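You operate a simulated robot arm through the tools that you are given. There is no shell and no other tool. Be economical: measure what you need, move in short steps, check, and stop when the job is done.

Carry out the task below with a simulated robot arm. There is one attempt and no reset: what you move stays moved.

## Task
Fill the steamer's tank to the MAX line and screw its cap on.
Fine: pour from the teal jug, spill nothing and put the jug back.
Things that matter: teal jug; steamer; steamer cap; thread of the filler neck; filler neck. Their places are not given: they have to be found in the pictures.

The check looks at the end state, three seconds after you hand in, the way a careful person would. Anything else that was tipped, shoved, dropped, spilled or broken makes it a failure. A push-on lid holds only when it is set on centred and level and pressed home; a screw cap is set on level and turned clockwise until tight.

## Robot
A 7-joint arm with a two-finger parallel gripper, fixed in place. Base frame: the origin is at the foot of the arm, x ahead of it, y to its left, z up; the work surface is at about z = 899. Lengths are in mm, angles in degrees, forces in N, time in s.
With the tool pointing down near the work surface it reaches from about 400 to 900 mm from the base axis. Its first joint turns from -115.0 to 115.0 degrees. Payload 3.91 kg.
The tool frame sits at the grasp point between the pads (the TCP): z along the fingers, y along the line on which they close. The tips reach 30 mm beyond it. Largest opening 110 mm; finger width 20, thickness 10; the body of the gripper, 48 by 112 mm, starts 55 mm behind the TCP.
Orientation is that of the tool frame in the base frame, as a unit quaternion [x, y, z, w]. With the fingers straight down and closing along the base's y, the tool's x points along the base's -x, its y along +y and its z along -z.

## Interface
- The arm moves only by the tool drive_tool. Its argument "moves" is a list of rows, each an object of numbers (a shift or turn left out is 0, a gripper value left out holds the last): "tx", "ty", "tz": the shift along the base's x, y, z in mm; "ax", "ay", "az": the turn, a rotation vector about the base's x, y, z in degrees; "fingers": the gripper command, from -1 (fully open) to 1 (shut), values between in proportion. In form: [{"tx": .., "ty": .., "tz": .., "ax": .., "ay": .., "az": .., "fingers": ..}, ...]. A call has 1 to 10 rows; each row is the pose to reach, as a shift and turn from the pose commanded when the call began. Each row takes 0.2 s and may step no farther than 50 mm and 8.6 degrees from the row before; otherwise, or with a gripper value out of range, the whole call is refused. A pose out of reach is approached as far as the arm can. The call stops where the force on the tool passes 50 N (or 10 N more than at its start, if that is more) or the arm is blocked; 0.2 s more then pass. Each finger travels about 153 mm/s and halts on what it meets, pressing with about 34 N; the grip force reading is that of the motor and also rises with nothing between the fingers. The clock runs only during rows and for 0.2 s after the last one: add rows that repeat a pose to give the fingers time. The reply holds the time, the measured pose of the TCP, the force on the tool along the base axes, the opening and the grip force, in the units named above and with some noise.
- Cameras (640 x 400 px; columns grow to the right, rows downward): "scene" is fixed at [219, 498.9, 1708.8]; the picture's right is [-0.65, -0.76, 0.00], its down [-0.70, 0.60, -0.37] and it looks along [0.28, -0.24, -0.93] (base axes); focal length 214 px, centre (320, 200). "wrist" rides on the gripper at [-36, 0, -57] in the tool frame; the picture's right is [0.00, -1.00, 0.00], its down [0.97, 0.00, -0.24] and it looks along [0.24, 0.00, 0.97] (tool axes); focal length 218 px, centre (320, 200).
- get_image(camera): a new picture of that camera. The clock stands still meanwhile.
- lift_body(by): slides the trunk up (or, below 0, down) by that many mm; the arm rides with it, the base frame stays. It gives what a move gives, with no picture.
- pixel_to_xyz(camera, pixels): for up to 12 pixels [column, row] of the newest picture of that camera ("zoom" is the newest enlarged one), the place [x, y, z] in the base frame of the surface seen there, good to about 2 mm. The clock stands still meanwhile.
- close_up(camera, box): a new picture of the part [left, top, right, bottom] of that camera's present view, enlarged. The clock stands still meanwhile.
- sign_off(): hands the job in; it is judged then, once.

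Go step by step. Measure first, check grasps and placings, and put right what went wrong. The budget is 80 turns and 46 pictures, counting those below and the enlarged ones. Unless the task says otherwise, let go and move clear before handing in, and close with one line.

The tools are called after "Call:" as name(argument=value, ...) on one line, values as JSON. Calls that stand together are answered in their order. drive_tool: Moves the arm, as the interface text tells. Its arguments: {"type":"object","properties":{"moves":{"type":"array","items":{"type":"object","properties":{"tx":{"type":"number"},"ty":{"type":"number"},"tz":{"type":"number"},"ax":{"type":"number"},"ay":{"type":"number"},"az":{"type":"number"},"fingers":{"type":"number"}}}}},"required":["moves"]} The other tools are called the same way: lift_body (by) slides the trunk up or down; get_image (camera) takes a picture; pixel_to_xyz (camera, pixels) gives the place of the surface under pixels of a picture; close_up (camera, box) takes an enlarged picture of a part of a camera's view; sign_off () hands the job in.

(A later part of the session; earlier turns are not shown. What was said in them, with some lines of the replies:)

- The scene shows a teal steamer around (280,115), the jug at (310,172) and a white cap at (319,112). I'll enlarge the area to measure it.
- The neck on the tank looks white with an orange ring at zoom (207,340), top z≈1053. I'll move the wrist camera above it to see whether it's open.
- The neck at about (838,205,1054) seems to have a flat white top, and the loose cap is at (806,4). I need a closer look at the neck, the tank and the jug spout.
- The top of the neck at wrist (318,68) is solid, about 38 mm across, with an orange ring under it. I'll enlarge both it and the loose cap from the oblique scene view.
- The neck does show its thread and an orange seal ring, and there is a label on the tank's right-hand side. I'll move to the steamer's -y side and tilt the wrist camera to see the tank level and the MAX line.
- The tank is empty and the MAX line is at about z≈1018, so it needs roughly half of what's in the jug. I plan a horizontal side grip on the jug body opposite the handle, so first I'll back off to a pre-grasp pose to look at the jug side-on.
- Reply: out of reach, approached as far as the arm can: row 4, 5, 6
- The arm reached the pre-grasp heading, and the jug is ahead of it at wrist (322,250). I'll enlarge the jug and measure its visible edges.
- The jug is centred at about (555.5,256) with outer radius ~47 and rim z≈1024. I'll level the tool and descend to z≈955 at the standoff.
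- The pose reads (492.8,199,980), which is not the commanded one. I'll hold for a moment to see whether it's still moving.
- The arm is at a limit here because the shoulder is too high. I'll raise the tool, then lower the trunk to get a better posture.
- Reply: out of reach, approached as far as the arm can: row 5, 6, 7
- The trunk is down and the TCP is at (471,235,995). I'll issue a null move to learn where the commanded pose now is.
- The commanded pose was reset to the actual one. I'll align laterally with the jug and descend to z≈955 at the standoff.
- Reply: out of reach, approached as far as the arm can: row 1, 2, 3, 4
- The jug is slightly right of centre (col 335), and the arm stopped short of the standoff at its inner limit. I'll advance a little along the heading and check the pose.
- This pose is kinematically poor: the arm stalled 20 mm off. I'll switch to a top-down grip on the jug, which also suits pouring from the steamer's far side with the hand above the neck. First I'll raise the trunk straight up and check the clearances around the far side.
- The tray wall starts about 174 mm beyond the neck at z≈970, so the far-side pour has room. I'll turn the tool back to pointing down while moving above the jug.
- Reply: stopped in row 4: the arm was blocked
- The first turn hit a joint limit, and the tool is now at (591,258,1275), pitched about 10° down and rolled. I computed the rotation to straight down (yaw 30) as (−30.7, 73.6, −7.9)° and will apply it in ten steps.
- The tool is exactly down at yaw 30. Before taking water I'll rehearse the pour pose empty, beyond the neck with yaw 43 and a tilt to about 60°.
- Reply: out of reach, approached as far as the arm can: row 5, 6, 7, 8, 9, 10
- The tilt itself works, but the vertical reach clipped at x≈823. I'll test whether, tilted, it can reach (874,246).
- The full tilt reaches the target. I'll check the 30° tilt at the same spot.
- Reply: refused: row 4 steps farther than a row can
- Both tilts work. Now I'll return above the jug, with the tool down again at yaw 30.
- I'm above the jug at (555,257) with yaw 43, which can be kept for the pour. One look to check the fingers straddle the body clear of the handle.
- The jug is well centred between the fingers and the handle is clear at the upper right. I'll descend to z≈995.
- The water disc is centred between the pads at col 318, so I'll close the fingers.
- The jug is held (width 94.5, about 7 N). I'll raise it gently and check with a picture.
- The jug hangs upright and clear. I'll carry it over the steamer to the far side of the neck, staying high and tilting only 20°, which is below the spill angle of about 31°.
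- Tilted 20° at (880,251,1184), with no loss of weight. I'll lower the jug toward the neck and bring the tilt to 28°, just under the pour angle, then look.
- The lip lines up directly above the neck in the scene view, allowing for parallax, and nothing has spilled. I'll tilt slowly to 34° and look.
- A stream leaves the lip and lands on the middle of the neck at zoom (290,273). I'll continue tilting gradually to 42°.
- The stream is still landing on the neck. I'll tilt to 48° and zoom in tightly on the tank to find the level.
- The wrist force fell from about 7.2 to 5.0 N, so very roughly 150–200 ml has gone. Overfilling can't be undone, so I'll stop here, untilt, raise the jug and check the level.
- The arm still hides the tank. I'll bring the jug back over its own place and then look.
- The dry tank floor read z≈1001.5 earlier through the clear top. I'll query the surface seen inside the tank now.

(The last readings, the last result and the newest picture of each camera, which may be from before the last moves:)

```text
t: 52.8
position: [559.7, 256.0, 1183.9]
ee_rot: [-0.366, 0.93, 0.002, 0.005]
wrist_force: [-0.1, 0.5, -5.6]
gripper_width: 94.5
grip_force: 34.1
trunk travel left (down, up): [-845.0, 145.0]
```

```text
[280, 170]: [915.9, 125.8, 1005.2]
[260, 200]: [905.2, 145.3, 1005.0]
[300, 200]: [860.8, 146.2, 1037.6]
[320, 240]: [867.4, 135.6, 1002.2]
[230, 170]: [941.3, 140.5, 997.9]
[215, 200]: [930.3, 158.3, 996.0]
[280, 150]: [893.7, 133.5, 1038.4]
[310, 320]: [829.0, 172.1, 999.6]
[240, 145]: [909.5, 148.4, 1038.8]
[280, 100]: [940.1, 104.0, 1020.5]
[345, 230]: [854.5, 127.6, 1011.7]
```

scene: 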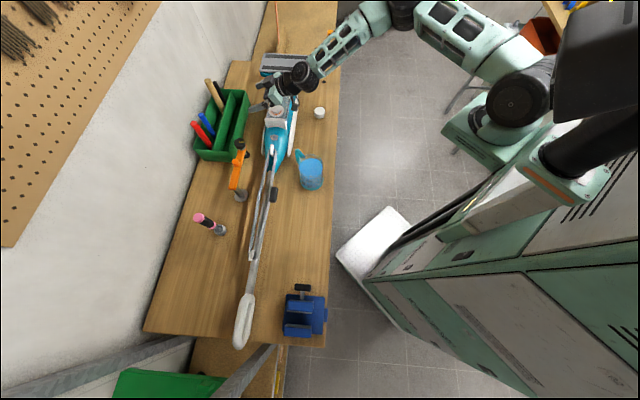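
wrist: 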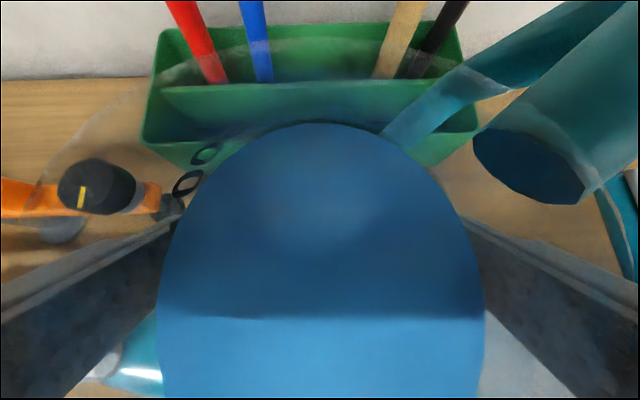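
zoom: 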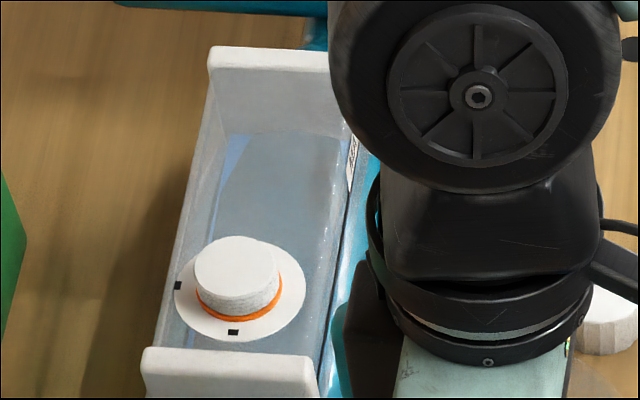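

The depth through the clear top is ambiguous at 1005. The jug can now tilt to about 40° without pouring, so I'll carry it to the steamer's right side and tilt it 35° so the wrist camera sees the MAX line over the rim.

Call:
drive_tool(moves=[{"tx": 7, "ty": -18}, {"tx": 19, "ty": -50, "tz": -10}, {"tx": 32, "ty": -84, "tz": -20}, {"tx": 45, "ty": -118, "tz": -35}, {"tx": 58, "ty": -153, "tz": -50}, {"tx": 71, "ty": -188, "tz": -65}, {"tx": 84, "ty": -223, "tz": -80}, {"tx": 97, "ty": -258, "tz": -90}, {"tx": 108, "ty": -285, "tz": -97}, {"tx": 112, "ty": -297, "tz": -99}])

Call:
drive_tool(moves=[{"ax": 4, "ay": -4.3}, {"ax": 8.5, "ay": -9}, {"ax": 13.5, "ay": -14.4}, {"ax": 18.5, "ay": -19.7}, {"ax": 22.5, "ay": -24}, {"ax": 24, "ay": -25.6}, {"ax": 24, "ay": -25.6}])

Call:
get_image(camera="wrist")

```text
t: 55.0
position: [671.7, -42.2, 1083.5]
ee_rot: [-0.366, 0.93, 0.003, 0.005]
wrist_force: [-0.2, 0.6, -5.3]
gripper_width: 94.2
grip_force: 34.0
trunk travel left (down, up): [-845.0, 145.0]
```

```text
t: 56.6
position: [671.2, -42.7, 1084.7]
ee_rot: [-0.347, 0.886, 0.113, 0.286]
wrist_force: [-0.9, 0.2, -5.7]
gripper_width: 94.6
grip_force: 33.2
trunk travel left (down, up): [-845.0, 145.0]
```

```text
12 pictures are left
```

wrist: 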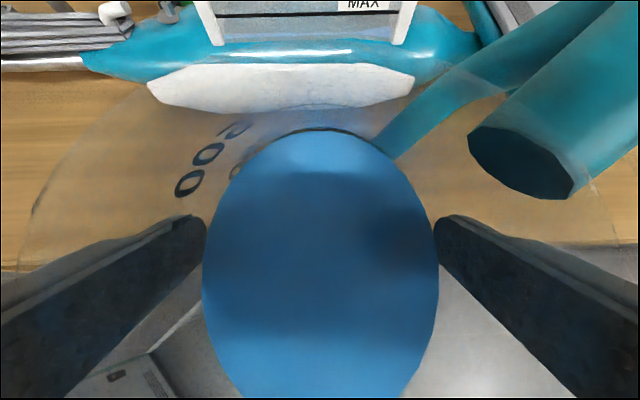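

Excellent, the tank's front face is in view over the rim. I'll enlarge it.

Call:
close_up(camera="wrist", box=[190, 0, 430, 60])

Call:
pixel_to_xyz(camera="zoom", pixels=[[200, 60], [200, 85], [200, 100], [200, 40], [320, 37], [320, 70], [400, 60], [320, 95]])

```text
2.67 times, centred on (310, 30) of wrist
```

zoom: 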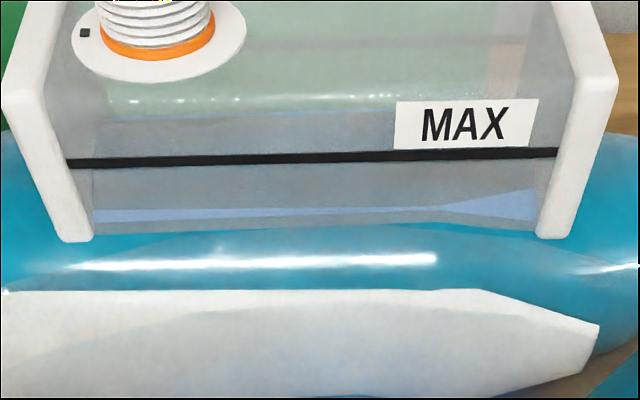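

```text
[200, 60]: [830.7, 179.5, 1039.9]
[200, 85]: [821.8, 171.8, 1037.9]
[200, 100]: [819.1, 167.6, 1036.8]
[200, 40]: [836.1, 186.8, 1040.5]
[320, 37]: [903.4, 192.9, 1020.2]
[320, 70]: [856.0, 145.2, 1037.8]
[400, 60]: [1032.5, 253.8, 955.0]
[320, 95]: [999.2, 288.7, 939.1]
```

Water is in the tank: the band at zoom rows 207–225 sits well below the black MAX line at row 157, so it's about a quarter full. I'll go back for a second pour, raising first and then crossing over.

Call:
drive_tool(moves=[{"tz": 20, "ax": -3.4, "ay": 3.6}, {"tz": 45, "ax": -6.8, "ay": 7.2}, {"tz": 75, "ax": -10.3, "ay": 11}, {"tz": 95, "ax": -10.3, "ay": 11}, {"tz": 98, "tx": 10, "ty": 14, "ax": -10.3, "ay": 11}, {"tz": 98, "tx": 28, "ty": 40, "ax": -10.3, "ay": 11}, {"tz": 98, "tx": 47, "ty": 67, "ax": -10.3, "ay": 11}, {"tz": 98, "tx": 66, "ty": 94, "ax": -10.3, "ay": 11}, {"tz": 98, "tx": 85, "ty": 121, "ax": -10.3, "ay": 11}, {"tz": 98, "tx": 104, "ty": 148, "ax": -10.3, "ay": 11}])

Call:
drive_tool(moves=[{"tx": 19, "ty": 27}, {"tx": 38, "ty": 54}, {"tx": 57, "ty": 81}, {"tx": 76, "ty": 108}, {"tx": 92, "ty": 131}, {"tx": 102, "ty": 145}, {"tx": 102, "ty": 145}])

```text
t: 58.8
position: [775.5, 105.6, 1182.3]
ee_rot: [-0.36, 0.915, 0.067, 0.166]
wrist_force: [-0.7, -0.4, -5.4]
gripper_width: 94.2
grip_force: 34.4
trunk travel left (down, up): [-845.0, 145.0]
```

```text
t: 60.4
position: [878.1, 251.3, 1181.0]
ee_rot: [-0.36, 0.916, 0.066, 0.166]
wrist_force: [-0.1, 0.5, -5.5]
gripper_width: 94.4
grip_force: 34.2
trunk travel left (down, up): [-845.0, 145.0]
```

I'm at the far side again with the weight steady at about 5.5 N. I'll descend and tilt to about 48°, where the flow resumes.

Call:
drive_tool(moves=[{"tz": -20}, {"tz": -40, "tx": -1, "ty": -3}, {"tz": -54, "tx": -2.8, "ty": -6}, {"tz": -65, "tx": -2.8, "ty": -6, "ax": 2.74, "ay": -2.92}, {"tz": -73, "tx": -2.8, "ty": -6, "ax": 5.48, "ay": -5.84}, {"tz": -79, "tx": -2.8, "ty": -6, "ax": 9.6, "ay": -10.2}, {"tz": -84, "tx": -2.8, "ty": -6, "ax": 13.7, "ay": -14.6}, {"tz": -86, "tx": -2.8, "ty": -6, "ax": 17.1, "ay": -18.25}, {"tz": -87, "tx": -3.5, "ty": -6.6, "ax": 18.8, "ay": -20.1}])

Call:
drive_tool(moves=[{"ax": 1.37, "ay": -1.46, "tx": -0.5, "ty": -0.5}, {"ax": 2.74, "ay": -2.92, "tx": -1, "ty": -1}, {"ax": 4.11, "ay": -4.38, "tx": -1.5, "ty": -1.5}, {"ax": 5.48, "ay": -5.84, "tx": -2, "ty": -2}, {"ax": 5.48, "ay": -5.84, "tx": -2, "ty": -2}, {"ax": 5.48, "ay": -5.84, "tx": -2, "ty": -2}])

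Call:
close_up(camera="scene", box=[250, 70, 310, 124])

```text
t: 62.4
position: [873.2, 244.8, 1094.7]
ee_rot: [-0.335, 0.849, 0.152, 0.379]
wrist_force: [0.1, 0.4, -4.8]
gripper_width: 94.2
grip_force: 34.4
trunk travel left (down, up): [-845.0, 145.0]
```

```text
t: 63.8
position: [872.8, 242.7, 1095.1]
ee_rot: [-0.322, 0.821, 0.173, 0.437]
wrist_force: [-0.4, -0.7, -3.8]
gripper_width: 94.1
grip_force: 33.7
trunk travel left (down, up): [-845.0, 145.0]
```

```text
7.41 times, centred on (280, 97) of scene
```

zoom: 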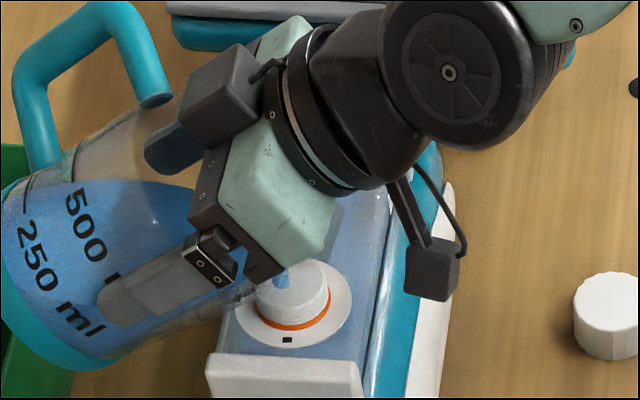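

The tank now looks blue inside and the stream is on the neck. I'll measure the water surface through the clear top.

Call:
pixel_to_xyz(camera="zoom", pixels=[[360, 230], [350, 250], [365, 215], [370, 260], [340, 345], [235, 340], [355, 300], [375, 205], [230, 330]])

```text
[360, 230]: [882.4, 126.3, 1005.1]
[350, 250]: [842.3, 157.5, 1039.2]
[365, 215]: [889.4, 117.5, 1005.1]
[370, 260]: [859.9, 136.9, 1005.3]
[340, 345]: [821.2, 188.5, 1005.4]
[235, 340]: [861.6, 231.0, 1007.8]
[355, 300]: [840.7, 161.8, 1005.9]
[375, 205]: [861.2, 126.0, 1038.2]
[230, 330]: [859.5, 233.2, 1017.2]
```

The surface reads a consistent 1005.3, now above the tank's inner hump, so depth readings are usable; MAX is about 1018. I'll tilt another 5° to about 61° and measure again.

Call:
drive_tool(moves=[{"ax": 1.03, "ay": -1.1, "tx": -0.5, "ty": -0.5}, {"ax": 2.06, "ay": -2.2, "tx": -1, "ty": -1}, {"ax": 3.43, "ay": -3.65, "tx": -1.5, "ty": -1.5, "tz": 0.5}, {"ax": 3.43, "ay": -3.65, "tx": -1.5, "ty": -1.5, "tz": 0.5}, {"ax": 3.43, "ay": -3.65, "tx": -1.5, "ty": -1.5, "tz": 0.5}, {"ax": 3.43, "ay": -3.65, "tx": -1.5, "ty": -1.5, "tz": 0.5}])

Call:
close_up(camera="scene", box=[250, 70, 310, 124])

Call:
pixel_to_xyz(camera="zoom", pixels=[[360, 230], [365, 215], [370, 260], [340, 345], [355, 300], [350, 280], [365, 245], [230, 340], [350, 320], [362, 270]])

```text
t: 65.2
position: [869.7, 241.5, 1096.5]
ee_rot: [-0.315, 0.801, 0.189, 0.473]
wrist_force: [-0.5, 0.3, -3.9]
gripper_width: 94.3
grip_force: 34.3
trunk travel left (down, up): [-845.0, 145.0]
```

```text
7.41 times, centred on (280, 97) of scene
```

zoom: 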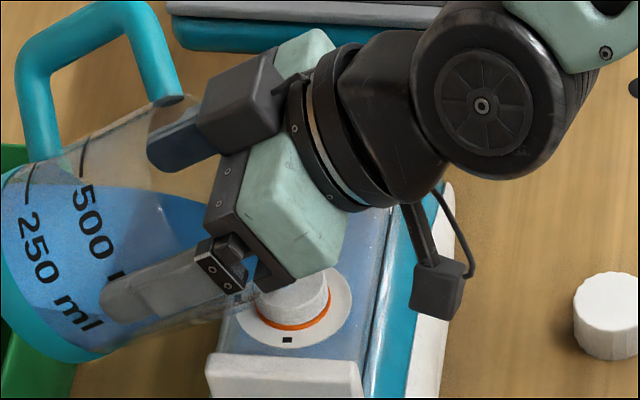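

```text
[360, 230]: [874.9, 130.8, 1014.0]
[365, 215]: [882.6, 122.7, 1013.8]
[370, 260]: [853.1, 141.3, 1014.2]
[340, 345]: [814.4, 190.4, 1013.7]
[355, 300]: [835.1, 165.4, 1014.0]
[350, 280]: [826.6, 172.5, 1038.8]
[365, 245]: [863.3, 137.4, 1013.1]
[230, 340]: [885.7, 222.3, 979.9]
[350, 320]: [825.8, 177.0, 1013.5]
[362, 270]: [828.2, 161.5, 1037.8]
```

The surface now reads 1013.9 across the tank, about 4 mm short. I'll tilt another 1.7°, dwell and re-measure.

Call:
drive_tool(moves=[{"ax": 0.4, "ay": -0.42}, {"ax": 0.8, "ay": -0.85}, {"ax": 1.17, "ay": -1.24, "tx": -0.5, "ty": -0.5}, {"ax": 1.17, "ay": -1.24, "tx": -0.5, "ty": -0.5}, {"ax": 1.17, "ay": -1.24, "tx": -0.5, "ty": -0.5}, {"ax": 1.17, "ay": -1.24, "tx": -0.5, "ty": -0.5}, {"ax": 1.17, "ay": -1.24, "tx": -0.5, "ty": -0.5}])

Call:
close_up(camera="scene", box=[250, 70, 310, 124])

Call:
pixel_to_xyz(camera="zoom", pixels=[[360, 230], [365, 215], [370, 260], [340, 345], [355, 300], [365, 245], [350, 320], [376, 225], [378, 260], [374, 300], [368, 330]])

```text
t: 66.8
position: [870.0, 241.7, 1096.1]
ee_rot: [-0.312, 0.794, 0.193, 0.485]
wrist_force: [-1.0, 0.5, -2.3]
gripper_width: 94.2
grip_force: 34.2
trunk travel left (down, up): [-845.0, 145.0]
```

```text
7.41 times, centred on (280, 97) of scene
```

zoom: 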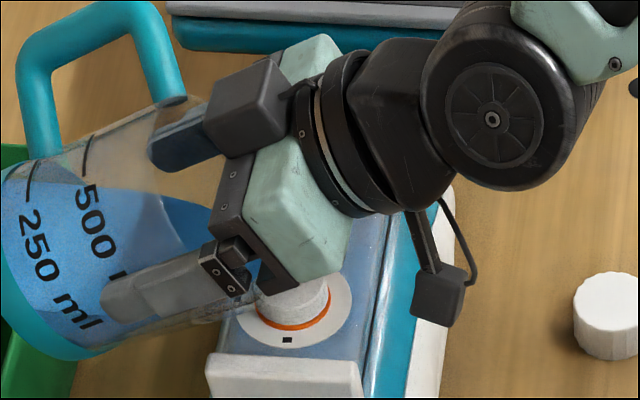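

```text
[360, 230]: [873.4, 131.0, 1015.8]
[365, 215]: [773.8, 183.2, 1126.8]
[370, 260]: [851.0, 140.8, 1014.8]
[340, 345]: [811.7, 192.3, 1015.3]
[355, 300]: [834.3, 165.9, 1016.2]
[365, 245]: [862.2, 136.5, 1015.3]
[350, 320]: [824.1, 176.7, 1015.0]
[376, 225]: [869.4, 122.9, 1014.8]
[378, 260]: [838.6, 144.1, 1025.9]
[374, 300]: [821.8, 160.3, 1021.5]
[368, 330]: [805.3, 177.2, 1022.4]
```

The surface is at 1015.3. The dark MAX line runs along about x≈372–388 in this zoom, so I'll sample across it to get its height.

Call:
pixel_to_xyz(camera="zoom", pixels=[[380, 260], [382, 260], [384, 260], [386, 260], [388, 260], [390, 260], [370, 330], [372, 330], [374, 330], [376, 330], [378, 330], [380, 330]])

Call:
close_up(camera="scene", box=[294, 96, 306, 116])

```text
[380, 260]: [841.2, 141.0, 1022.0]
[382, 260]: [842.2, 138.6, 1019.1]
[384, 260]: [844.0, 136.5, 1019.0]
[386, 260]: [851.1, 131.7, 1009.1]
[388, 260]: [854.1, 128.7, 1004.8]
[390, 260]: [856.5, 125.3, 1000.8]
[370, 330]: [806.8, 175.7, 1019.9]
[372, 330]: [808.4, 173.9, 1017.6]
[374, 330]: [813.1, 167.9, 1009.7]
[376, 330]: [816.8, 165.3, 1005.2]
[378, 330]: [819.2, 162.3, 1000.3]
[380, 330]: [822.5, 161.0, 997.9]
```

```text
16.00 times, centred on (300, 106) of scene
```

zoom: 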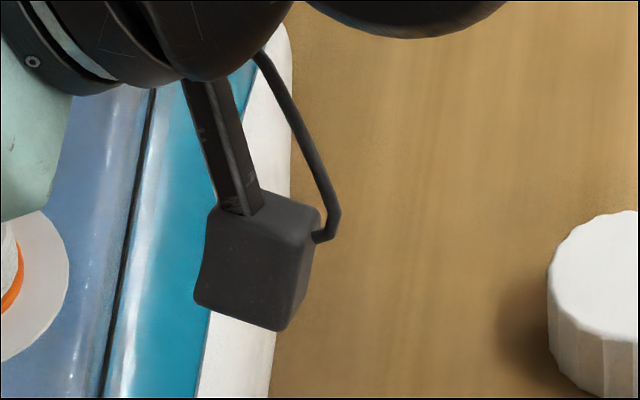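

Call:
pixel_to_xyz(camera="zoom", pixels=[[118, 250], [120, 250], [122, 250], [124, 250], [126, 250], [128, 250], [135, 170], [137, 170], [139, 170], [141, 170], [108, 320], [110, 320]])

```text
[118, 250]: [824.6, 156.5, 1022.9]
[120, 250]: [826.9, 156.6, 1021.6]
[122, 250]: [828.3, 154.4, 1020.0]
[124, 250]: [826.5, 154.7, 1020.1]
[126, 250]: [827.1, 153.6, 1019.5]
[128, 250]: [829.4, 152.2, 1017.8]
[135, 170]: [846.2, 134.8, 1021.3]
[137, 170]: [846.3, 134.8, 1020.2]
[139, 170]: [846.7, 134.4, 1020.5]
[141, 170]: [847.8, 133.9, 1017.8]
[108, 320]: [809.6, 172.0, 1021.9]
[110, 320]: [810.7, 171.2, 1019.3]
```

The MAX line sits at about z 1017.5–1020, centre ≈1018.7, so about 3.4 mm is needed. I'll tilt another 2° and dwell.

Call:
drive_tool(moves=[{"ax": 0.4, "ay": -0.42}, {"ax": 0.8, "ay": -0.85}, {"ax": 1.37, "ay": -1.46, "tx": -0.5, "ty": -0.5}, {"ax": 1.37, "ay": -1.46, "tx": -0.5, "ty": -0.5}, {"ax": 1.37, "ay": -1.46, "tx": -0.5, "ty": -0.5}, {"ax": 1.37, "ay": -1.46, "tx": -0.5, "ty": -0.5}, {"ax": 1.37, "ay": -1.46, "tx": -0.5, "ty": -0.5}])

Call:
close_up(camera="scene", box=[250, 70, 310, 124])

Call:
pixel_to_xyz(camera="zoom", pixels=[[360, 235], [362, 250], [370, 260], [340, 345], [355, 300], [365, 245], [350, 320], [345, 335], [372, 240], [366, 255]])

```text
t: 68.4
position: [869.2, 240.2, 1095.6]
ee_rot: [-0.31, 0.785, 0.199, 0.498]
wrist_force: [-0.5, -1.4, -3.6]
gripper_width: 94.4
grip_force: 34.1
trunk travel left (down, up): [-845.0, 145.0]
```

```text
7.41 times, centred on (280, 97) of scene
```

zoom: 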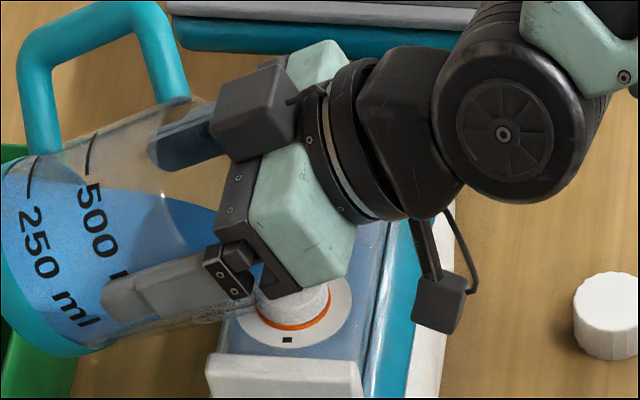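

```text
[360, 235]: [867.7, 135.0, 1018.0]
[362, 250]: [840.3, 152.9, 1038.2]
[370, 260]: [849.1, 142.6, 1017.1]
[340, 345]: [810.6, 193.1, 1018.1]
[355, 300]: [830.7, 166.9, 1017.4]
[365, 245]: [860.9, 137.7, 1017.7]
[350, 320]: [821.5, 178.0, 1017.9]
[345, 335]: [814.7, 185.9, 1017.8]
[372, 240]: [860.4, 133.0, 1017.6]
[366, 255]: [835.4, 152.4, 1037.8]
```

The mean level is now 1017.7, about 1 mm below the line's centre. One more 0.6° nudge, then I'll untilt and retreat upward.

Call:
drive_tool(moves=[{"ax": 0.2, "ay": -0.22}, {"ax": 0.45, "ay": -0.48}, {"ax": 0.45, "ay": -0.48}, {"ax": 0.45, "ay": -0.48}])

Call:
drive_tool(moves=[{"ax": -4.8, "ay": 5.1, "tz": 2}, {"ax": -10.3, "ay": 11, "tz": 4}, {"ax": -15.8, "ay": 16.8, "tz": 10, "tx": 2, "ty": 2}, {"ax": -20.6, "ay": 22, "tz": 20, "tx": 4, "ty": 4}, {"ax": -24.7, "ay": 26.3, "tz": 40, "tx": 4, "ty": 4}, {"ax": -28.8, "ay": 30.7, "tz": 65, "tx": 4, "ty": 4}, {"ax": -30.5, "ay": 32.5, "tz": 86, "tx": 4, "ty": 4}, {"ax": -30.5, "ay": 32.5, "tz": 88, "tx": -16, "ty": 8}, {"ax": -30.5, "ay": 32.5, "tz": 88, "tx": -46, "ty": 18}, {"ax": -30.5, "ay": 32.5, "tz": 88, "tx": -76, "ty": 30}])

```text
t: 69.4
position: [869.3, 240.8, 1096.5]
ee_rot: [-0.308, 0.783, 0.2, 0.503]
wrist_force: [-0.7, 0.5, -3.3]
gripper_width: 94.1
grip_force: 33.8
trunk travel left (down, up): [-845.0, 145.0]
```

```text
t: 71.6
position: [794.1, 270.1, 1184.3]
ee_rot: [-0.36, 0.915, 0.068, 0.17]
wrist_force: [0.5, -0.1, -2.6]
gripper_width: 94.3
grip_force: 33.6
trunk travel left (down, up): [-845.0, 145.0]
```

The jug is clear, tilted about 21°. I'll bring it upright and carry it back over its original place (559,255).

Call:
drive_tool(moves=[{"tx": -28, "ax": -3, "ay": 3.2}, {"tx": -60, "ax": -7, "ay": 7.5}, {"tx": -92, "ty": -3, "ax": -11, "ay": 11.7}, {"tx": -124, "ty": -6, "ax": -14.45, "ay": 15.4}, {"tx": -156, "ty": -9, "ax": -14.45, "ay": 15.4}, {"tx": -188, "ty": -12, "ax": -14.45, "ay": 15.4}, {"tx": -215, "ty": -15, "ax": -14.45, "ay": 15.4}, {"tx": -234.9, "ty": -15.1, "ax": -14.45, "ay": 15.4}, {"tx": -234.9, "ty": -15.1, "ax": -14.45, "ay": 15.4}])

```text
t: 73.6
position: [558.6, 256.0, 1184.1]
ee_rot: [-0.367, 0.93, 0.0, -0.001]
wrist_force: [0.1, 0.4, -2.8]
gripper_width: 94.3
grip_force: 33.6
trunk travel left (down, up): [-845.0, 145.0]
```

The jug is upright over its place. I'll lower it to the original height (993.5), slowly at the end.

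Call:
drive_tool(moves=[{"tz": -35, "tx": 0.5, "ty": -0.8}, {"tz": -75, "tx": 0.5, "ty": -0.8}, {"tz": -115, "tx": 0.5, "ty": -0.8}, {"tz": -150, "tx": 0.5, "ty": -0.8}, {"tz": -175, "tx": 0.5, "ty": -0.8}, {"tz": -183, "tx": 0.5, "ty": -0.8}, {"tz": -188, "tx": 0.5, "ty": -0.8}, {"tz": -190, "tx": 0.5, "ty": -0.8}, {"tz": -190, "tx": 0.5, "ty": -0.8}])

```text
t: 75.6
position: [558.4, 254.3, 996.1]
ee_rot: [-0.366, 0.931, 0.001, 0.001]
wrist_force: [-1.5, -7.2, 29.7]
gripper_width: 94.0
grip_force: 34.2
trunk travel left (down, up): [-845.0, 145.0]
```

The jug is on the table with 30 N pressing at z 996. I'll ease up 2 mm, then open.

Call:
drive_tool(moves=[{"tz": 1.5}, {"tz": 2}, {"tz": 2}])

```text
t: 76.4
position: [558.6, 253.4, 995.8]
ee_rot: [-0.367, 0.93, -0.001, -0.001]
wrist_force: [3.3, 0.8, 4.0]
gripper_width: 93.8
grip_force: 34.2
trunk travel left (down, up): [-845.0, 145.0]
```

Call:
drive_tool(moves=[{"fingers": -1}, {"fingers": -1}, {"tz": 1}, {"tz": 20}, {"tz": 60}, {"tz": 100}, {"tz": 140}, {"tz": 180}, {"tz": 180}])

Call:
get_image(camera="wrist")

```text
t: 78.4
position: [559.2, 254.4, 1176.4]
ee_rot: [-0.366, 0.931, 0.0, -0.001]
wrist_force: [0.1, 0.0, 0.0]
gripper_width: 110.1
grip_force: 0.0
trunk travel left (down, up): [-845.0, 145.0]
```

```text
5 pictures are left
```

wrist: 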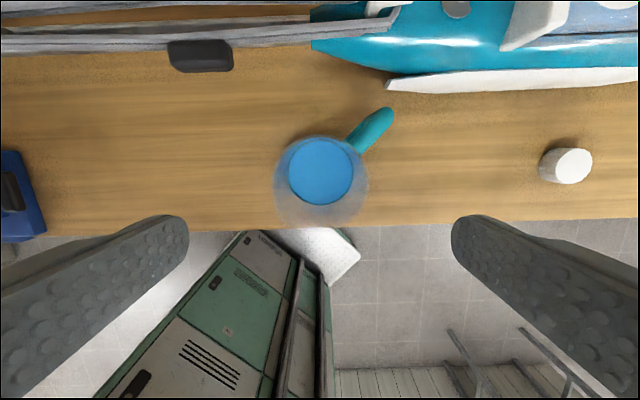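

The jug stands back in its place and the table is dry. Now I'll locate the cap's top rim points.

Call:
pixel_to_xyz(camera="wrist", pixels=[[575, 163], [558, 165], [591, 160], [573, 150], [577, 179], [565, 155], [585, 172], [563, 175], [586, 153], [542, 165], [322, 172]])

```text
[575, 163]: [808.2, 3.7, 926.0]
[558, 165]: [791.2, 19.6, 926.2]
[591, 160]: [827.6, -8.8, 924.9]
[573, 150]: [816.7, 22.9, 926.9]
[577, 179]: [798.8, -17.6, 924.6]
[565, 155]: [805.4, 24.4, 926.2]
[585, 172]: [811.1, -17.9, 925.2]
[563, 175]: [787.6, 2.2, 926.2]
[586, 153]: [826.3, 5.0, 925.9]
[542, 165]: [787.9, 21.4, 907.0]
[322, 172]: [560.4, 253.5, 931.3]
```

The cap is centred at (808.5,3.7), top z≈926, radius 22. I'll move above it, then descend to TCP z≈933.

Call:
drive_tool(moves=[{"tx": 28, "ty": -28}, {"tx": 56, "ty": -56}, {"tx": 84, "ty": -84}, {"tx": 112, "ty": -112}, {"tx": 140, "ty": -140}, {"tx": 168, "ty": -168, "tz": -20}, {"tx": 196, "ty": -196, "tz": -40}, {"tx": 224, "ty": -224, "tz": -60}, {"tx": 249.3, "ty": -250.7, "tz": -90}, {"tx": 249.3, "ty": -250.7, "tz": -110}])

Call:
drive_tool(moves=[{"tz": -40}, {"tz": -80}, {"tz": -110}, {"tz": -133}, {"tz": -133}, {"tz": -133}])

```text
t: 80.6
position: [807.9, 4.5, 1067.2]
ee_rot: [-0.367, 0.93, 0.0, 0.0]
wrist_force: [-0.4, -0.3, 0.0]
gripper_width: 110.1
grip_force: 0.0
trunk travel left (down, up): [-845.0, 145.0]
```

```text
t: 82.0
position: [807.4, 2.3, 932.9]
ee_rot: [-0.367, 0.93, -0.001, 0.0]
wrist_force: [-0.4, -0.2, 0.4]
gripper_width: 110.0
grip_force: 0.1
trunk travel left (down, up): [-845.0, 145.0]
```

I'm in position over the cap, so I'll close on it and lift.

Call:
drive_tool(moves=[{"fingers": 1}, {"fingers": 1}, {"fingers": 1}, {"fingers": 1}, {"tz": 10, "fingers": 1}, {"tz": 40}, {"tz": 80}, {"tz": 120}, {"tz": 160}, {"tz": 185}])

Call:
drive_tool(moves=[{"tx": 4, "ty": 33}, {"tx": 8, "ty": 66}, {"tx": 12, "ty": 99}, {"tx": 16, "ty": 132}, {"tx": 20, "ty": 165}, {"tx": 24, "ty": 195}, {"tx": 24.5, "ty": 202}, {"tx": 24.5, "ty": 202}])

Call:
get_image(camera="wrist")

```text
t: 84.2
position: [808.6, 3.4, 1117.3]
ee_rot: [-0.367, 0.93, 0.0, -0.002]
wrist_force: [0.4, -0.1, 0.5]
gripper_width: 48.4
grip_force: 33.8
trunk travel left (down, up): [-845.0, 145.0]
```

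```text
t: 86.0
position: [832.0, 206.9, 1117.5]
ee_rot: [-0.367, 0.93, 0.0, -0.001]
wrist_force: [0.8, -0.1, 0.7]
gripper_width: 48.3
grip_force: 34.4
trunk travel left (down, up): [-845.0, 145.0]
```

```text
4 pictures are left
```

wrist: 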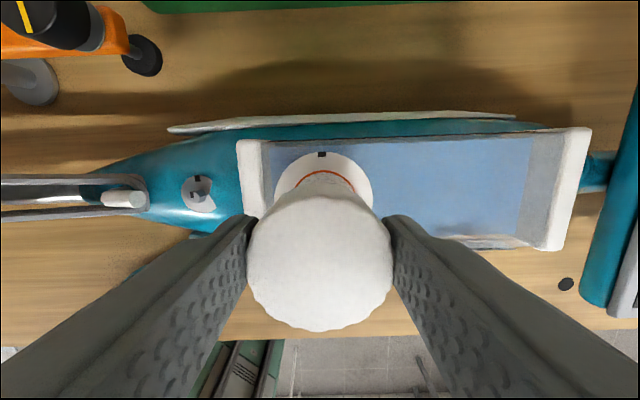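

The cap is held level (48 mm) above the neck. I'll measure the flange edges to refine the neck centre.

Call:
pixel_to_xyz(camera="wrist", pixels=[[276, 185], [372, 185], [277, 178], [371, 178], [335, 153], [305, 154], [346, 180], [305, 180], [325, 172], [368, 170], [280, 170], [320, 262]])

```text
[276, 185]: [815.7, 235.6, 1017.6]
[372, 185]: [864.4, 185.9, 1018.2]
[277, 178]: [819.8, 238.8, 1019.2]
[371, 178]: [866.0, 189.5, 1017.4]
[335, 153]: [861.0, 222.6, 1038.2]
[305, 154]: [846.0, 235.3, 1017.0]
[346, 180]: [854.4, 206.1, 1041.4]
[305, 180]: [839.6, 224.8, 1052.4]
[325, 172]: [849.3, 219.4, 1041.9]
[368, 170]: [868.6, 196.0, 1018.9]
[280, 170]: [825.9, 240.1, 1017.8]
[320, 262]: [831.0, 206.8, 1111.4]
```

Call:
pixel_to_xyz(camera="wrist", pixels=[[279, 185], [281, 180], [284, 174], [290, 167], [298, 160], [312, 155], [335, 155], [347, 160], [357, 167], [363, 174], [367, 180], [369, 186]])

```text
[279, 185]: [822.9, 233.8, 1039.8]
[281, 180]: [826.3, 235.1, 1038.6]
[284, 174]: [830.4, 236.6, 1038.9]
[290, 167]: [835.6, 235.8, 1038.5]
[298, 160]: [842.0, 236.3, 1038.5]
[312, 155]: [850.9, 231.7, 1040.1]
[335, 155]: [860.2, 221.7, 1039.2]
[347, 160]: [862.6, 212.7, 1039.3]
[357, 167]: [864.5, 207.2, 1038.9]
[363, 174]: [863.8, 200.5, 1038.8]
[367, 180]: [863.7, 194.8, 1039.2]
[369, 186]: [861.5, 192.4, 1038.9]
```

The neck centre comes out at about (833.5,204.8), 1 mm from the TCP. I'll correct that and lower until the cap touches the thread (expected at TCP z≈1088).

Call:
drive_tool(moves=[{"tx": 1.1, "ty": -1, "tz": -10}, {"tx": 1.1, "ty": -1, "tz": -20}, {"tx": 1.1, "ty": -1, "tz": -26}, {"tx": 1.1, "ty": -1, "tz": -28}, {"tx": 1.1, "ty": -1, "tz": -30}, {"tx": 1.1, "ty": -1, "tz": -30}])

```text
t: 87.4
position: [834.3, 205.3, 1087.3]
ee_rot: [-0.367, 0.93, -0.001, -0.001]
wrist_force: [0.6, 0.0, -0.3]
gripper_width: 48.3
grip_force: 33.9
trunk travel left (down, up): [-845.0, 145.0]
```

Call:
drive_tool(moves=[{"tz": -1.5}, {"tz": -3}, {"tz": -4.5}, {"tz": -6}, {"tz": -6}])

```text
t: 88.6
position: [834.6, 205.9, 1082.5]
ee_rot: [-0.366, 0.931, 0.0, 0.001]
wrist_force: [9.6, 6.1, 13.8]
gripper_width: 48.4
grip_force: 34.5
trunk travel left (down, up): [-845.0, 145.0]
```

Contact at z≈1083, with a side force of (+9.6,+6.1) showing the cap is slightly off centre. I'll ease up, shift +1 mm that way and touch down again.

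Call:
drive_tool(moves=[{"tz": 3}, {"tx": 1.2, "ty": 0.8, "tz": 3}, {"tx": 1.2, "ty": 0.8, "tz": 1}, {"tx": 1.2, "ty": 0.8, "tz": 0}, {"tx": 1.2, "ty": 0.8, "tz": -0.5}, {"tx": 1.2, "ty": 0.8, "tz": -0.5}])

```text
t: 90.0
position: [835.1, 205.9, 1079.2]
ee_rot: [-0.366, 0.931, 0.0, -0.003]
wrist_force: [9.0, 5.6, -3.3]
gripper_width: 48.5
grip_force: 33.9
trunk travel left (down, up): [-845.0, 145.0]
```

The cap slid over the neck (z 1079, no axial load), but some side force is left. I'll shift another 1 mm to relieve it.

Call:
drive_tool(moves=[{"tx": 0.8, "ty": 0.5}, {"tx": 1.2, "ty": 0.8}, {"tx": 1.2, "ty": 0.8}])

```text
t: 90.8
position: [835.4, 206.1, 1081.5]
ee_rot: [-0.366, 0.93, -0.001, -0.002]
wrist_force: [-0.7, -0.2, -0.3]
gripper_width: 48.5
grip_force: 34.0
trunk travel left (down, up): [-845.0, 145.0]
```

The side load is gone and the cap is centred. I'll turn it clockwise with light downward pressure.

Call:
drive_tool(moves=[{"tz": -1, "az": -8}, {"tz": -1.2, "az": -16}, {"tz": -1.4, "az": -24}, {"tz": -1.6, "az": -32}, {"tz": -1.8, "az": -40}, {"tz": -2, "az": -48}, {"tz": -2.2, "az": -56}, {"tz": -2.4, "az": -64}, {"tz": -2.6, "az": -72}, {"tz": -2.8, "az": -80}])

```text
t: 93.0
position: [836.1, 205.5, 1078.2]
ee_rot: [0.32, 0.947, 0.0, 0.0]
wrist_force: [2.1, -8.7, -0.2]
gripper_width: 48.4
grip_force: 33.9
trunk travel left (down, up): [-845.0, 145.0]
```

Turned 80° and z went down to 1078. I'll correct the small y load and keep turning.

Call:
drive_tool(moves=[{"ty": -0.7, "tz": -0.4, "az": -8}, {"ty": -0.7, "tz": -0.8, "az": -16}, {"ty": -0.7, "tz": -1, "az": -24}, {"ty": -0.7, "tz": -1.3, "az": -32}, {"ty": -0.7, "tz": -1.6, "az": -40}, {"ty": -0.7, "tz": -1.9, "az": -48}, {"ty": -0.7, "tz": -2.2, "az": -56}, {"ty": -0.7, "tz": -2.5, "az": -64}, {"ty": -0.7, "tz": -2.8, "az": -72}, {"ty": -0.7, "tz": -3, "az": -80}])

```text
t: 95.2
position: [835.9, 204.7, 1074.5]
ee_rot: [0.854, 0.521, 0.0, -0.001]
wrist_force: [-6.9, -15.9, -2.9]
gripper_width: 48.5
grip_force: 34.0
trunk travel left (down, up): [-845.0, 145.0]
```

z is 1074.5, so the cap is nearly at the flange. The side force (−7,−16) comes from the cap's offset turning with the hand, so I'll re-centre and keep turning.

Call:
drive_tool(moves=[{"tx": -1, "ty": -1}, {"tx": -1.8, "ty": -1.8}, {"tx": -1.8, "ty": -1.8, "tz": -0.3, "az": -8}, {"tx": -1.8, "ty": -1.8, "tz": -0.6, "az": -16}, {"tx": -1.8, "ty": -1.8, "tz": -0.9, "az": -24}, {"tx": -1.8, "ty": -1.8, "tz": -1.2, "az": -32}, {"tx": -1.8, "ty": -1.8, "tz": -1.5, "az": -40}])

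```text
t: 96.8
position: [832.6, 206.6, 1073.8]
ee_rot: [0.98, 0.198, 0.0, -0.001]
wrist_force: [-10.6, -1.0, -19.3]
gripper_width: 48.2
grip_force: 34.7
trunk travel left (down, up): [-845.0, 145.0]
```

The thread is drawing the cap down (−19 N on z) at yaw −157. I'll open slightly, raise, turn back and regrip for the final tightening.

Call:
drive_tool(moves=[{"tz": -0.5}, {"fingers": -0.2}, {"fingers": -0.2}, {"tz": 20}, {"tz": 28}, {"tz": 28, "az": 8}, {"tz": 28, "az": 16}, {"tz": 28, "az": 24}, {"tz": 28, "az": 32}, {"tz": 28, "az": 40}])

Call:
drive_tool(moves=[{"az": 8.5}, {"az": 17}, {"az": 25.5}, {"az": 34}, {"az": 42.5}, {"az": 51}, {"az": 59.5}, {"az": 68}, {"az": 76.5}, {"az": 85}])

Call:
drive_tool(moves=[{"az": 8.5}, {"az": 17}, {"az": 25.5}, {"az": 34}, {"az": 42.5}, {"az": 51}, {"az": 59.5}, {"az": 68}, {"az": 75}, {"az": 75}])

Call:
get_image(camera="wrist")

```text
t: 99.0
position: [835.5, 203.2, 1102.2]
ee_rot: [0.852, 0.523, 0.001, -0.001]
wrist_force: [-0.2, 0.4, 0.4]
gripper_width: 66.1
grip_force: 0.1
trunk travel left (down, up): [-845.0, 145.0]
```

```text
t: 101.2
position: [833.6, 203.4, 1102.7]
ee_rot: [0.275, 0.961, 0.0, -0.001]
wrist_force: [0.7, -0.5, 0.3]
gripper_width: 65.8
grip_force: 0.1
trunk travel left (down, up): [-845.0, 145.0]
```

```text
t: 103.4
position: [834.7, 204.0, 1101.3]
ee_rot: [-0.366, 0.93, 0.0, 0.0]
wrist_force: [0.0, -0.3, -0.6]
gripper_width: 66.0
grip_force: 0.0
trunk travel left (down, up): [-845.0, 145.0]
```

```text
3 pictures are left
```

wrist: 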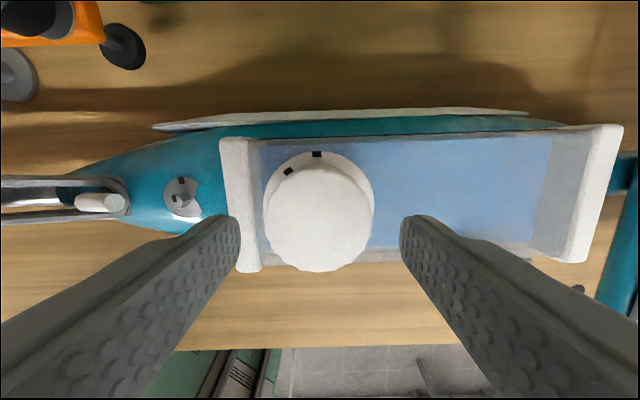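

The cap sits on the neck. I'll check its level and height from points on its top.

Call:
pixel_to_xyz(camera="wrist", pixels=[[320, 220], [275, 215], [362, 215], [320, 178], [318, 262], [288, 190], [350, 190], [290, 250], [348, 250], [450, 180]])

```text
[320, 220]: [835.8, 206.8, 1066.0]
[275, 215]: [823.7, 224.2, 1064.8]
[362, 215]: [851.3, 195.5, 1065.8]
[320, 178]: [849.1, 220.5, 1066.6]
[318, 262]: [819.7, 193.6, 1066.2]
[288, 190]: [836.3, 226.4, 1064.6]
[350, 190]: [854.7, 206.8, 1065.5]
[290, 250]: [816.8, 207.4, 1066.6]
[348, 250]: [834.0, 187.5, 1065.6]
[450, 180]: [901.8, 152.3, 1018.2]
```

The cap is level with its top at 1065.7, so its bottom is about at the flange (1039). I'll regrip and tighten clockwise until it resists.

Call:
drive_tool(moves=[{"tx": 0.5, "ty": 2, "tz": -15}, {"tx": 0.5, "ty": 2, "tz": -27}, {"tx": 0.5, "ty": 2, "tz": -27.5}, {"tx": 0.5, "ty": 2, "tz": -27.5, "fingers": 1}, {"tx": 0.5, "ty": 2, "tz": -27.5, "fingers": 1}, {"tx": 0.5, "ty": 2, "tz": -27.5, "fingers": 1}])

Call:
drive_tool(moves=[{"az": -8}, {"az": -16}, {"az": -24}, {"tz": -0.2, "az": -32}, {"tz": -0.4, "az": -40}, {"tz": -0.4, "az": -48}])

```text
t: 104.8
position: [835.6, 204.5, 1075.9]
ee_rot: [-0.365, 0.931, 0.0, 0.0]
wrist_force: [2.2, -2.2, 0.7]
gripper_width: 46.0
grip_force: 34.1
trunk travel left (down, up): [-845.0, 145.0]
```

```text
t: 106.2
position: [834.1, 205.6, 1073.6]
ee_rot: [0.044, 0.999, 0.0, -0.002]
wrist_force: [2.5, -4.6, -3.6]
gripper_width: 47.7
grip_force: 34.2
trunk travel left (down, up): [-845.0, 145.0]
```

Call:
drive_tool(moves=[{"tz": -0.2, "az": -8}, {"tz": -0.4, "az": -16}, {"tz": -0.5, "az": -24}, {"tz": -0.5, "az": -32}, {"tz": -0.5, "az": -40}, {"tz": -0.5, "az": -48}, {"tz": -0.5, "az": -56}, {"tz": -0.5, "az": -64}, {"tz": -0.5, "az": -72}])

Call:
drive_tool(moves=[{"az": -8}, {"az": -16}, {"az": -24}, {"az": -32}])

```text
t: 108.2
position: [834.8, 204.1, 1073.6]
ee_rot: [0.625, 0.781, 0.001, -0.001]
wrist_force: [-4.6, -5.3, 3.0]
gripper_width: 45.7
grip_force: 34.2
trunk travel left (down, up): [-845.0, 145.0]
```

```text
t: 109.2
position: [835.2, 205.5, 1073.8]
ee_rot: [0.815, 0.579, 0.001, 0.001]
wrist_force: [0.8, 9.1, 5.9]
gripper_width: 47.0
grip_force: 34.0
trunk travel left (down, up): [-845.0, 145.0]
```

The opening now varies between 45.7 and 47.7 while the hand turns, so the pads are slipping over the ribs and the cap has stopped: it's tight. I'll release, rise clear and inspect.

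Call:
drive_tool(moves=[{"fingers": -0.2}, {"fingers": -0.2}, {"tz": 20}, {"tz": 60}, {"tz": 105}, {"tz": 150}, {"tz": 150, "tx": -45}, {"tz": 150, "tx": -90}, {"tz": 150, "tx": -135}, {"tz": 150, "tx": -180}])

Call:
drive_tool(moves=[{"tx": -30, "ty": -45}, {"tx": -60, "ty": -90}, {"tx": -90, "ty": -135}, {"tx": -120, "ty": -180}, {"tx": -120, "ty": -180}])

Call:
close_up(camera="scene", box=[250, 76, 346, 196])

Call:
close_up(camera="scene", box=[260, 98, 292, 118])

Call:
pixel_to_xyz(camera="zoom", pixels=[[320, 150], [320, 200], [280, 180], [370, 180], [430, 100], [460, 150], [400, 100], [320, 240]])

```text
t: 111.4
position: [652.6, 205.8, 1224.7]
ee_rot: [0.815, 0.58, 0.001, -0.001]
wrist_force: [0.7, 1.0, 0.1]
gripper_width: 66.0
grip_force: 0.2
trunk travel left (down, up): [-845.0, 145.0]
```

```text
refused: row 1 steps farther than a row can; nothing moved
```

```text
3.33 times, centred on (298, 136) of scene
```

zoom: 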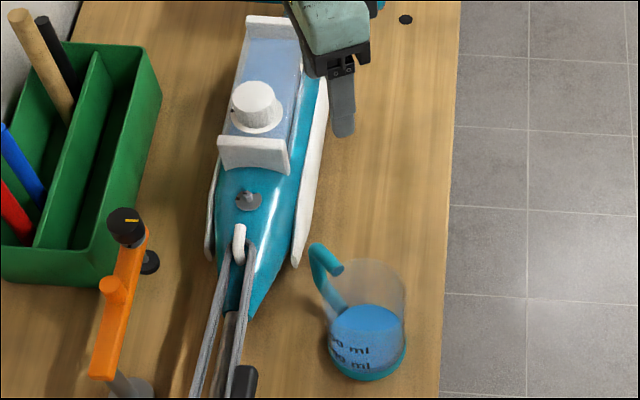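

```text
16.00 times, centred on (276, 108) of scene
```

zoom: 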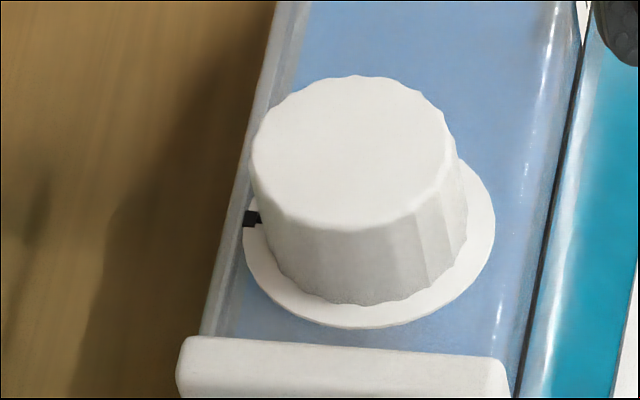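

```text
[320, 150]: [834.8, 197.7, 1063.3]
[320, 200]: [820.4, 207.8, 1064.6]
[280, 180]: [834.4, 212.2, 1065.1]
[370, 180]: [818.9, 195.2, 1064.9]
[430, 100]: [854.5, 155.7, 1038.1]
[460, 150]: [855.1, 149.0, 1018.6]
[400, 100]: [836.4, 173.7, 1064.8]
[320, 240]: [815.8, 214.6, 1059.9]
```

The cap's top is at 1064.6, the orange seal is hidden, and the two black marks now coincide at zoom (250,218). The water surface reads about 1018.4, on the MAX line; the jug stands in its place, nothing is spilled and the arm is clear. Handing in.

Call:
sign_off()

```text
The job is handed in.
```

The steamer's tank is filled to the MAX line, its cap is screwed on tight, the teal jug is back in its place, and I saw no spills.
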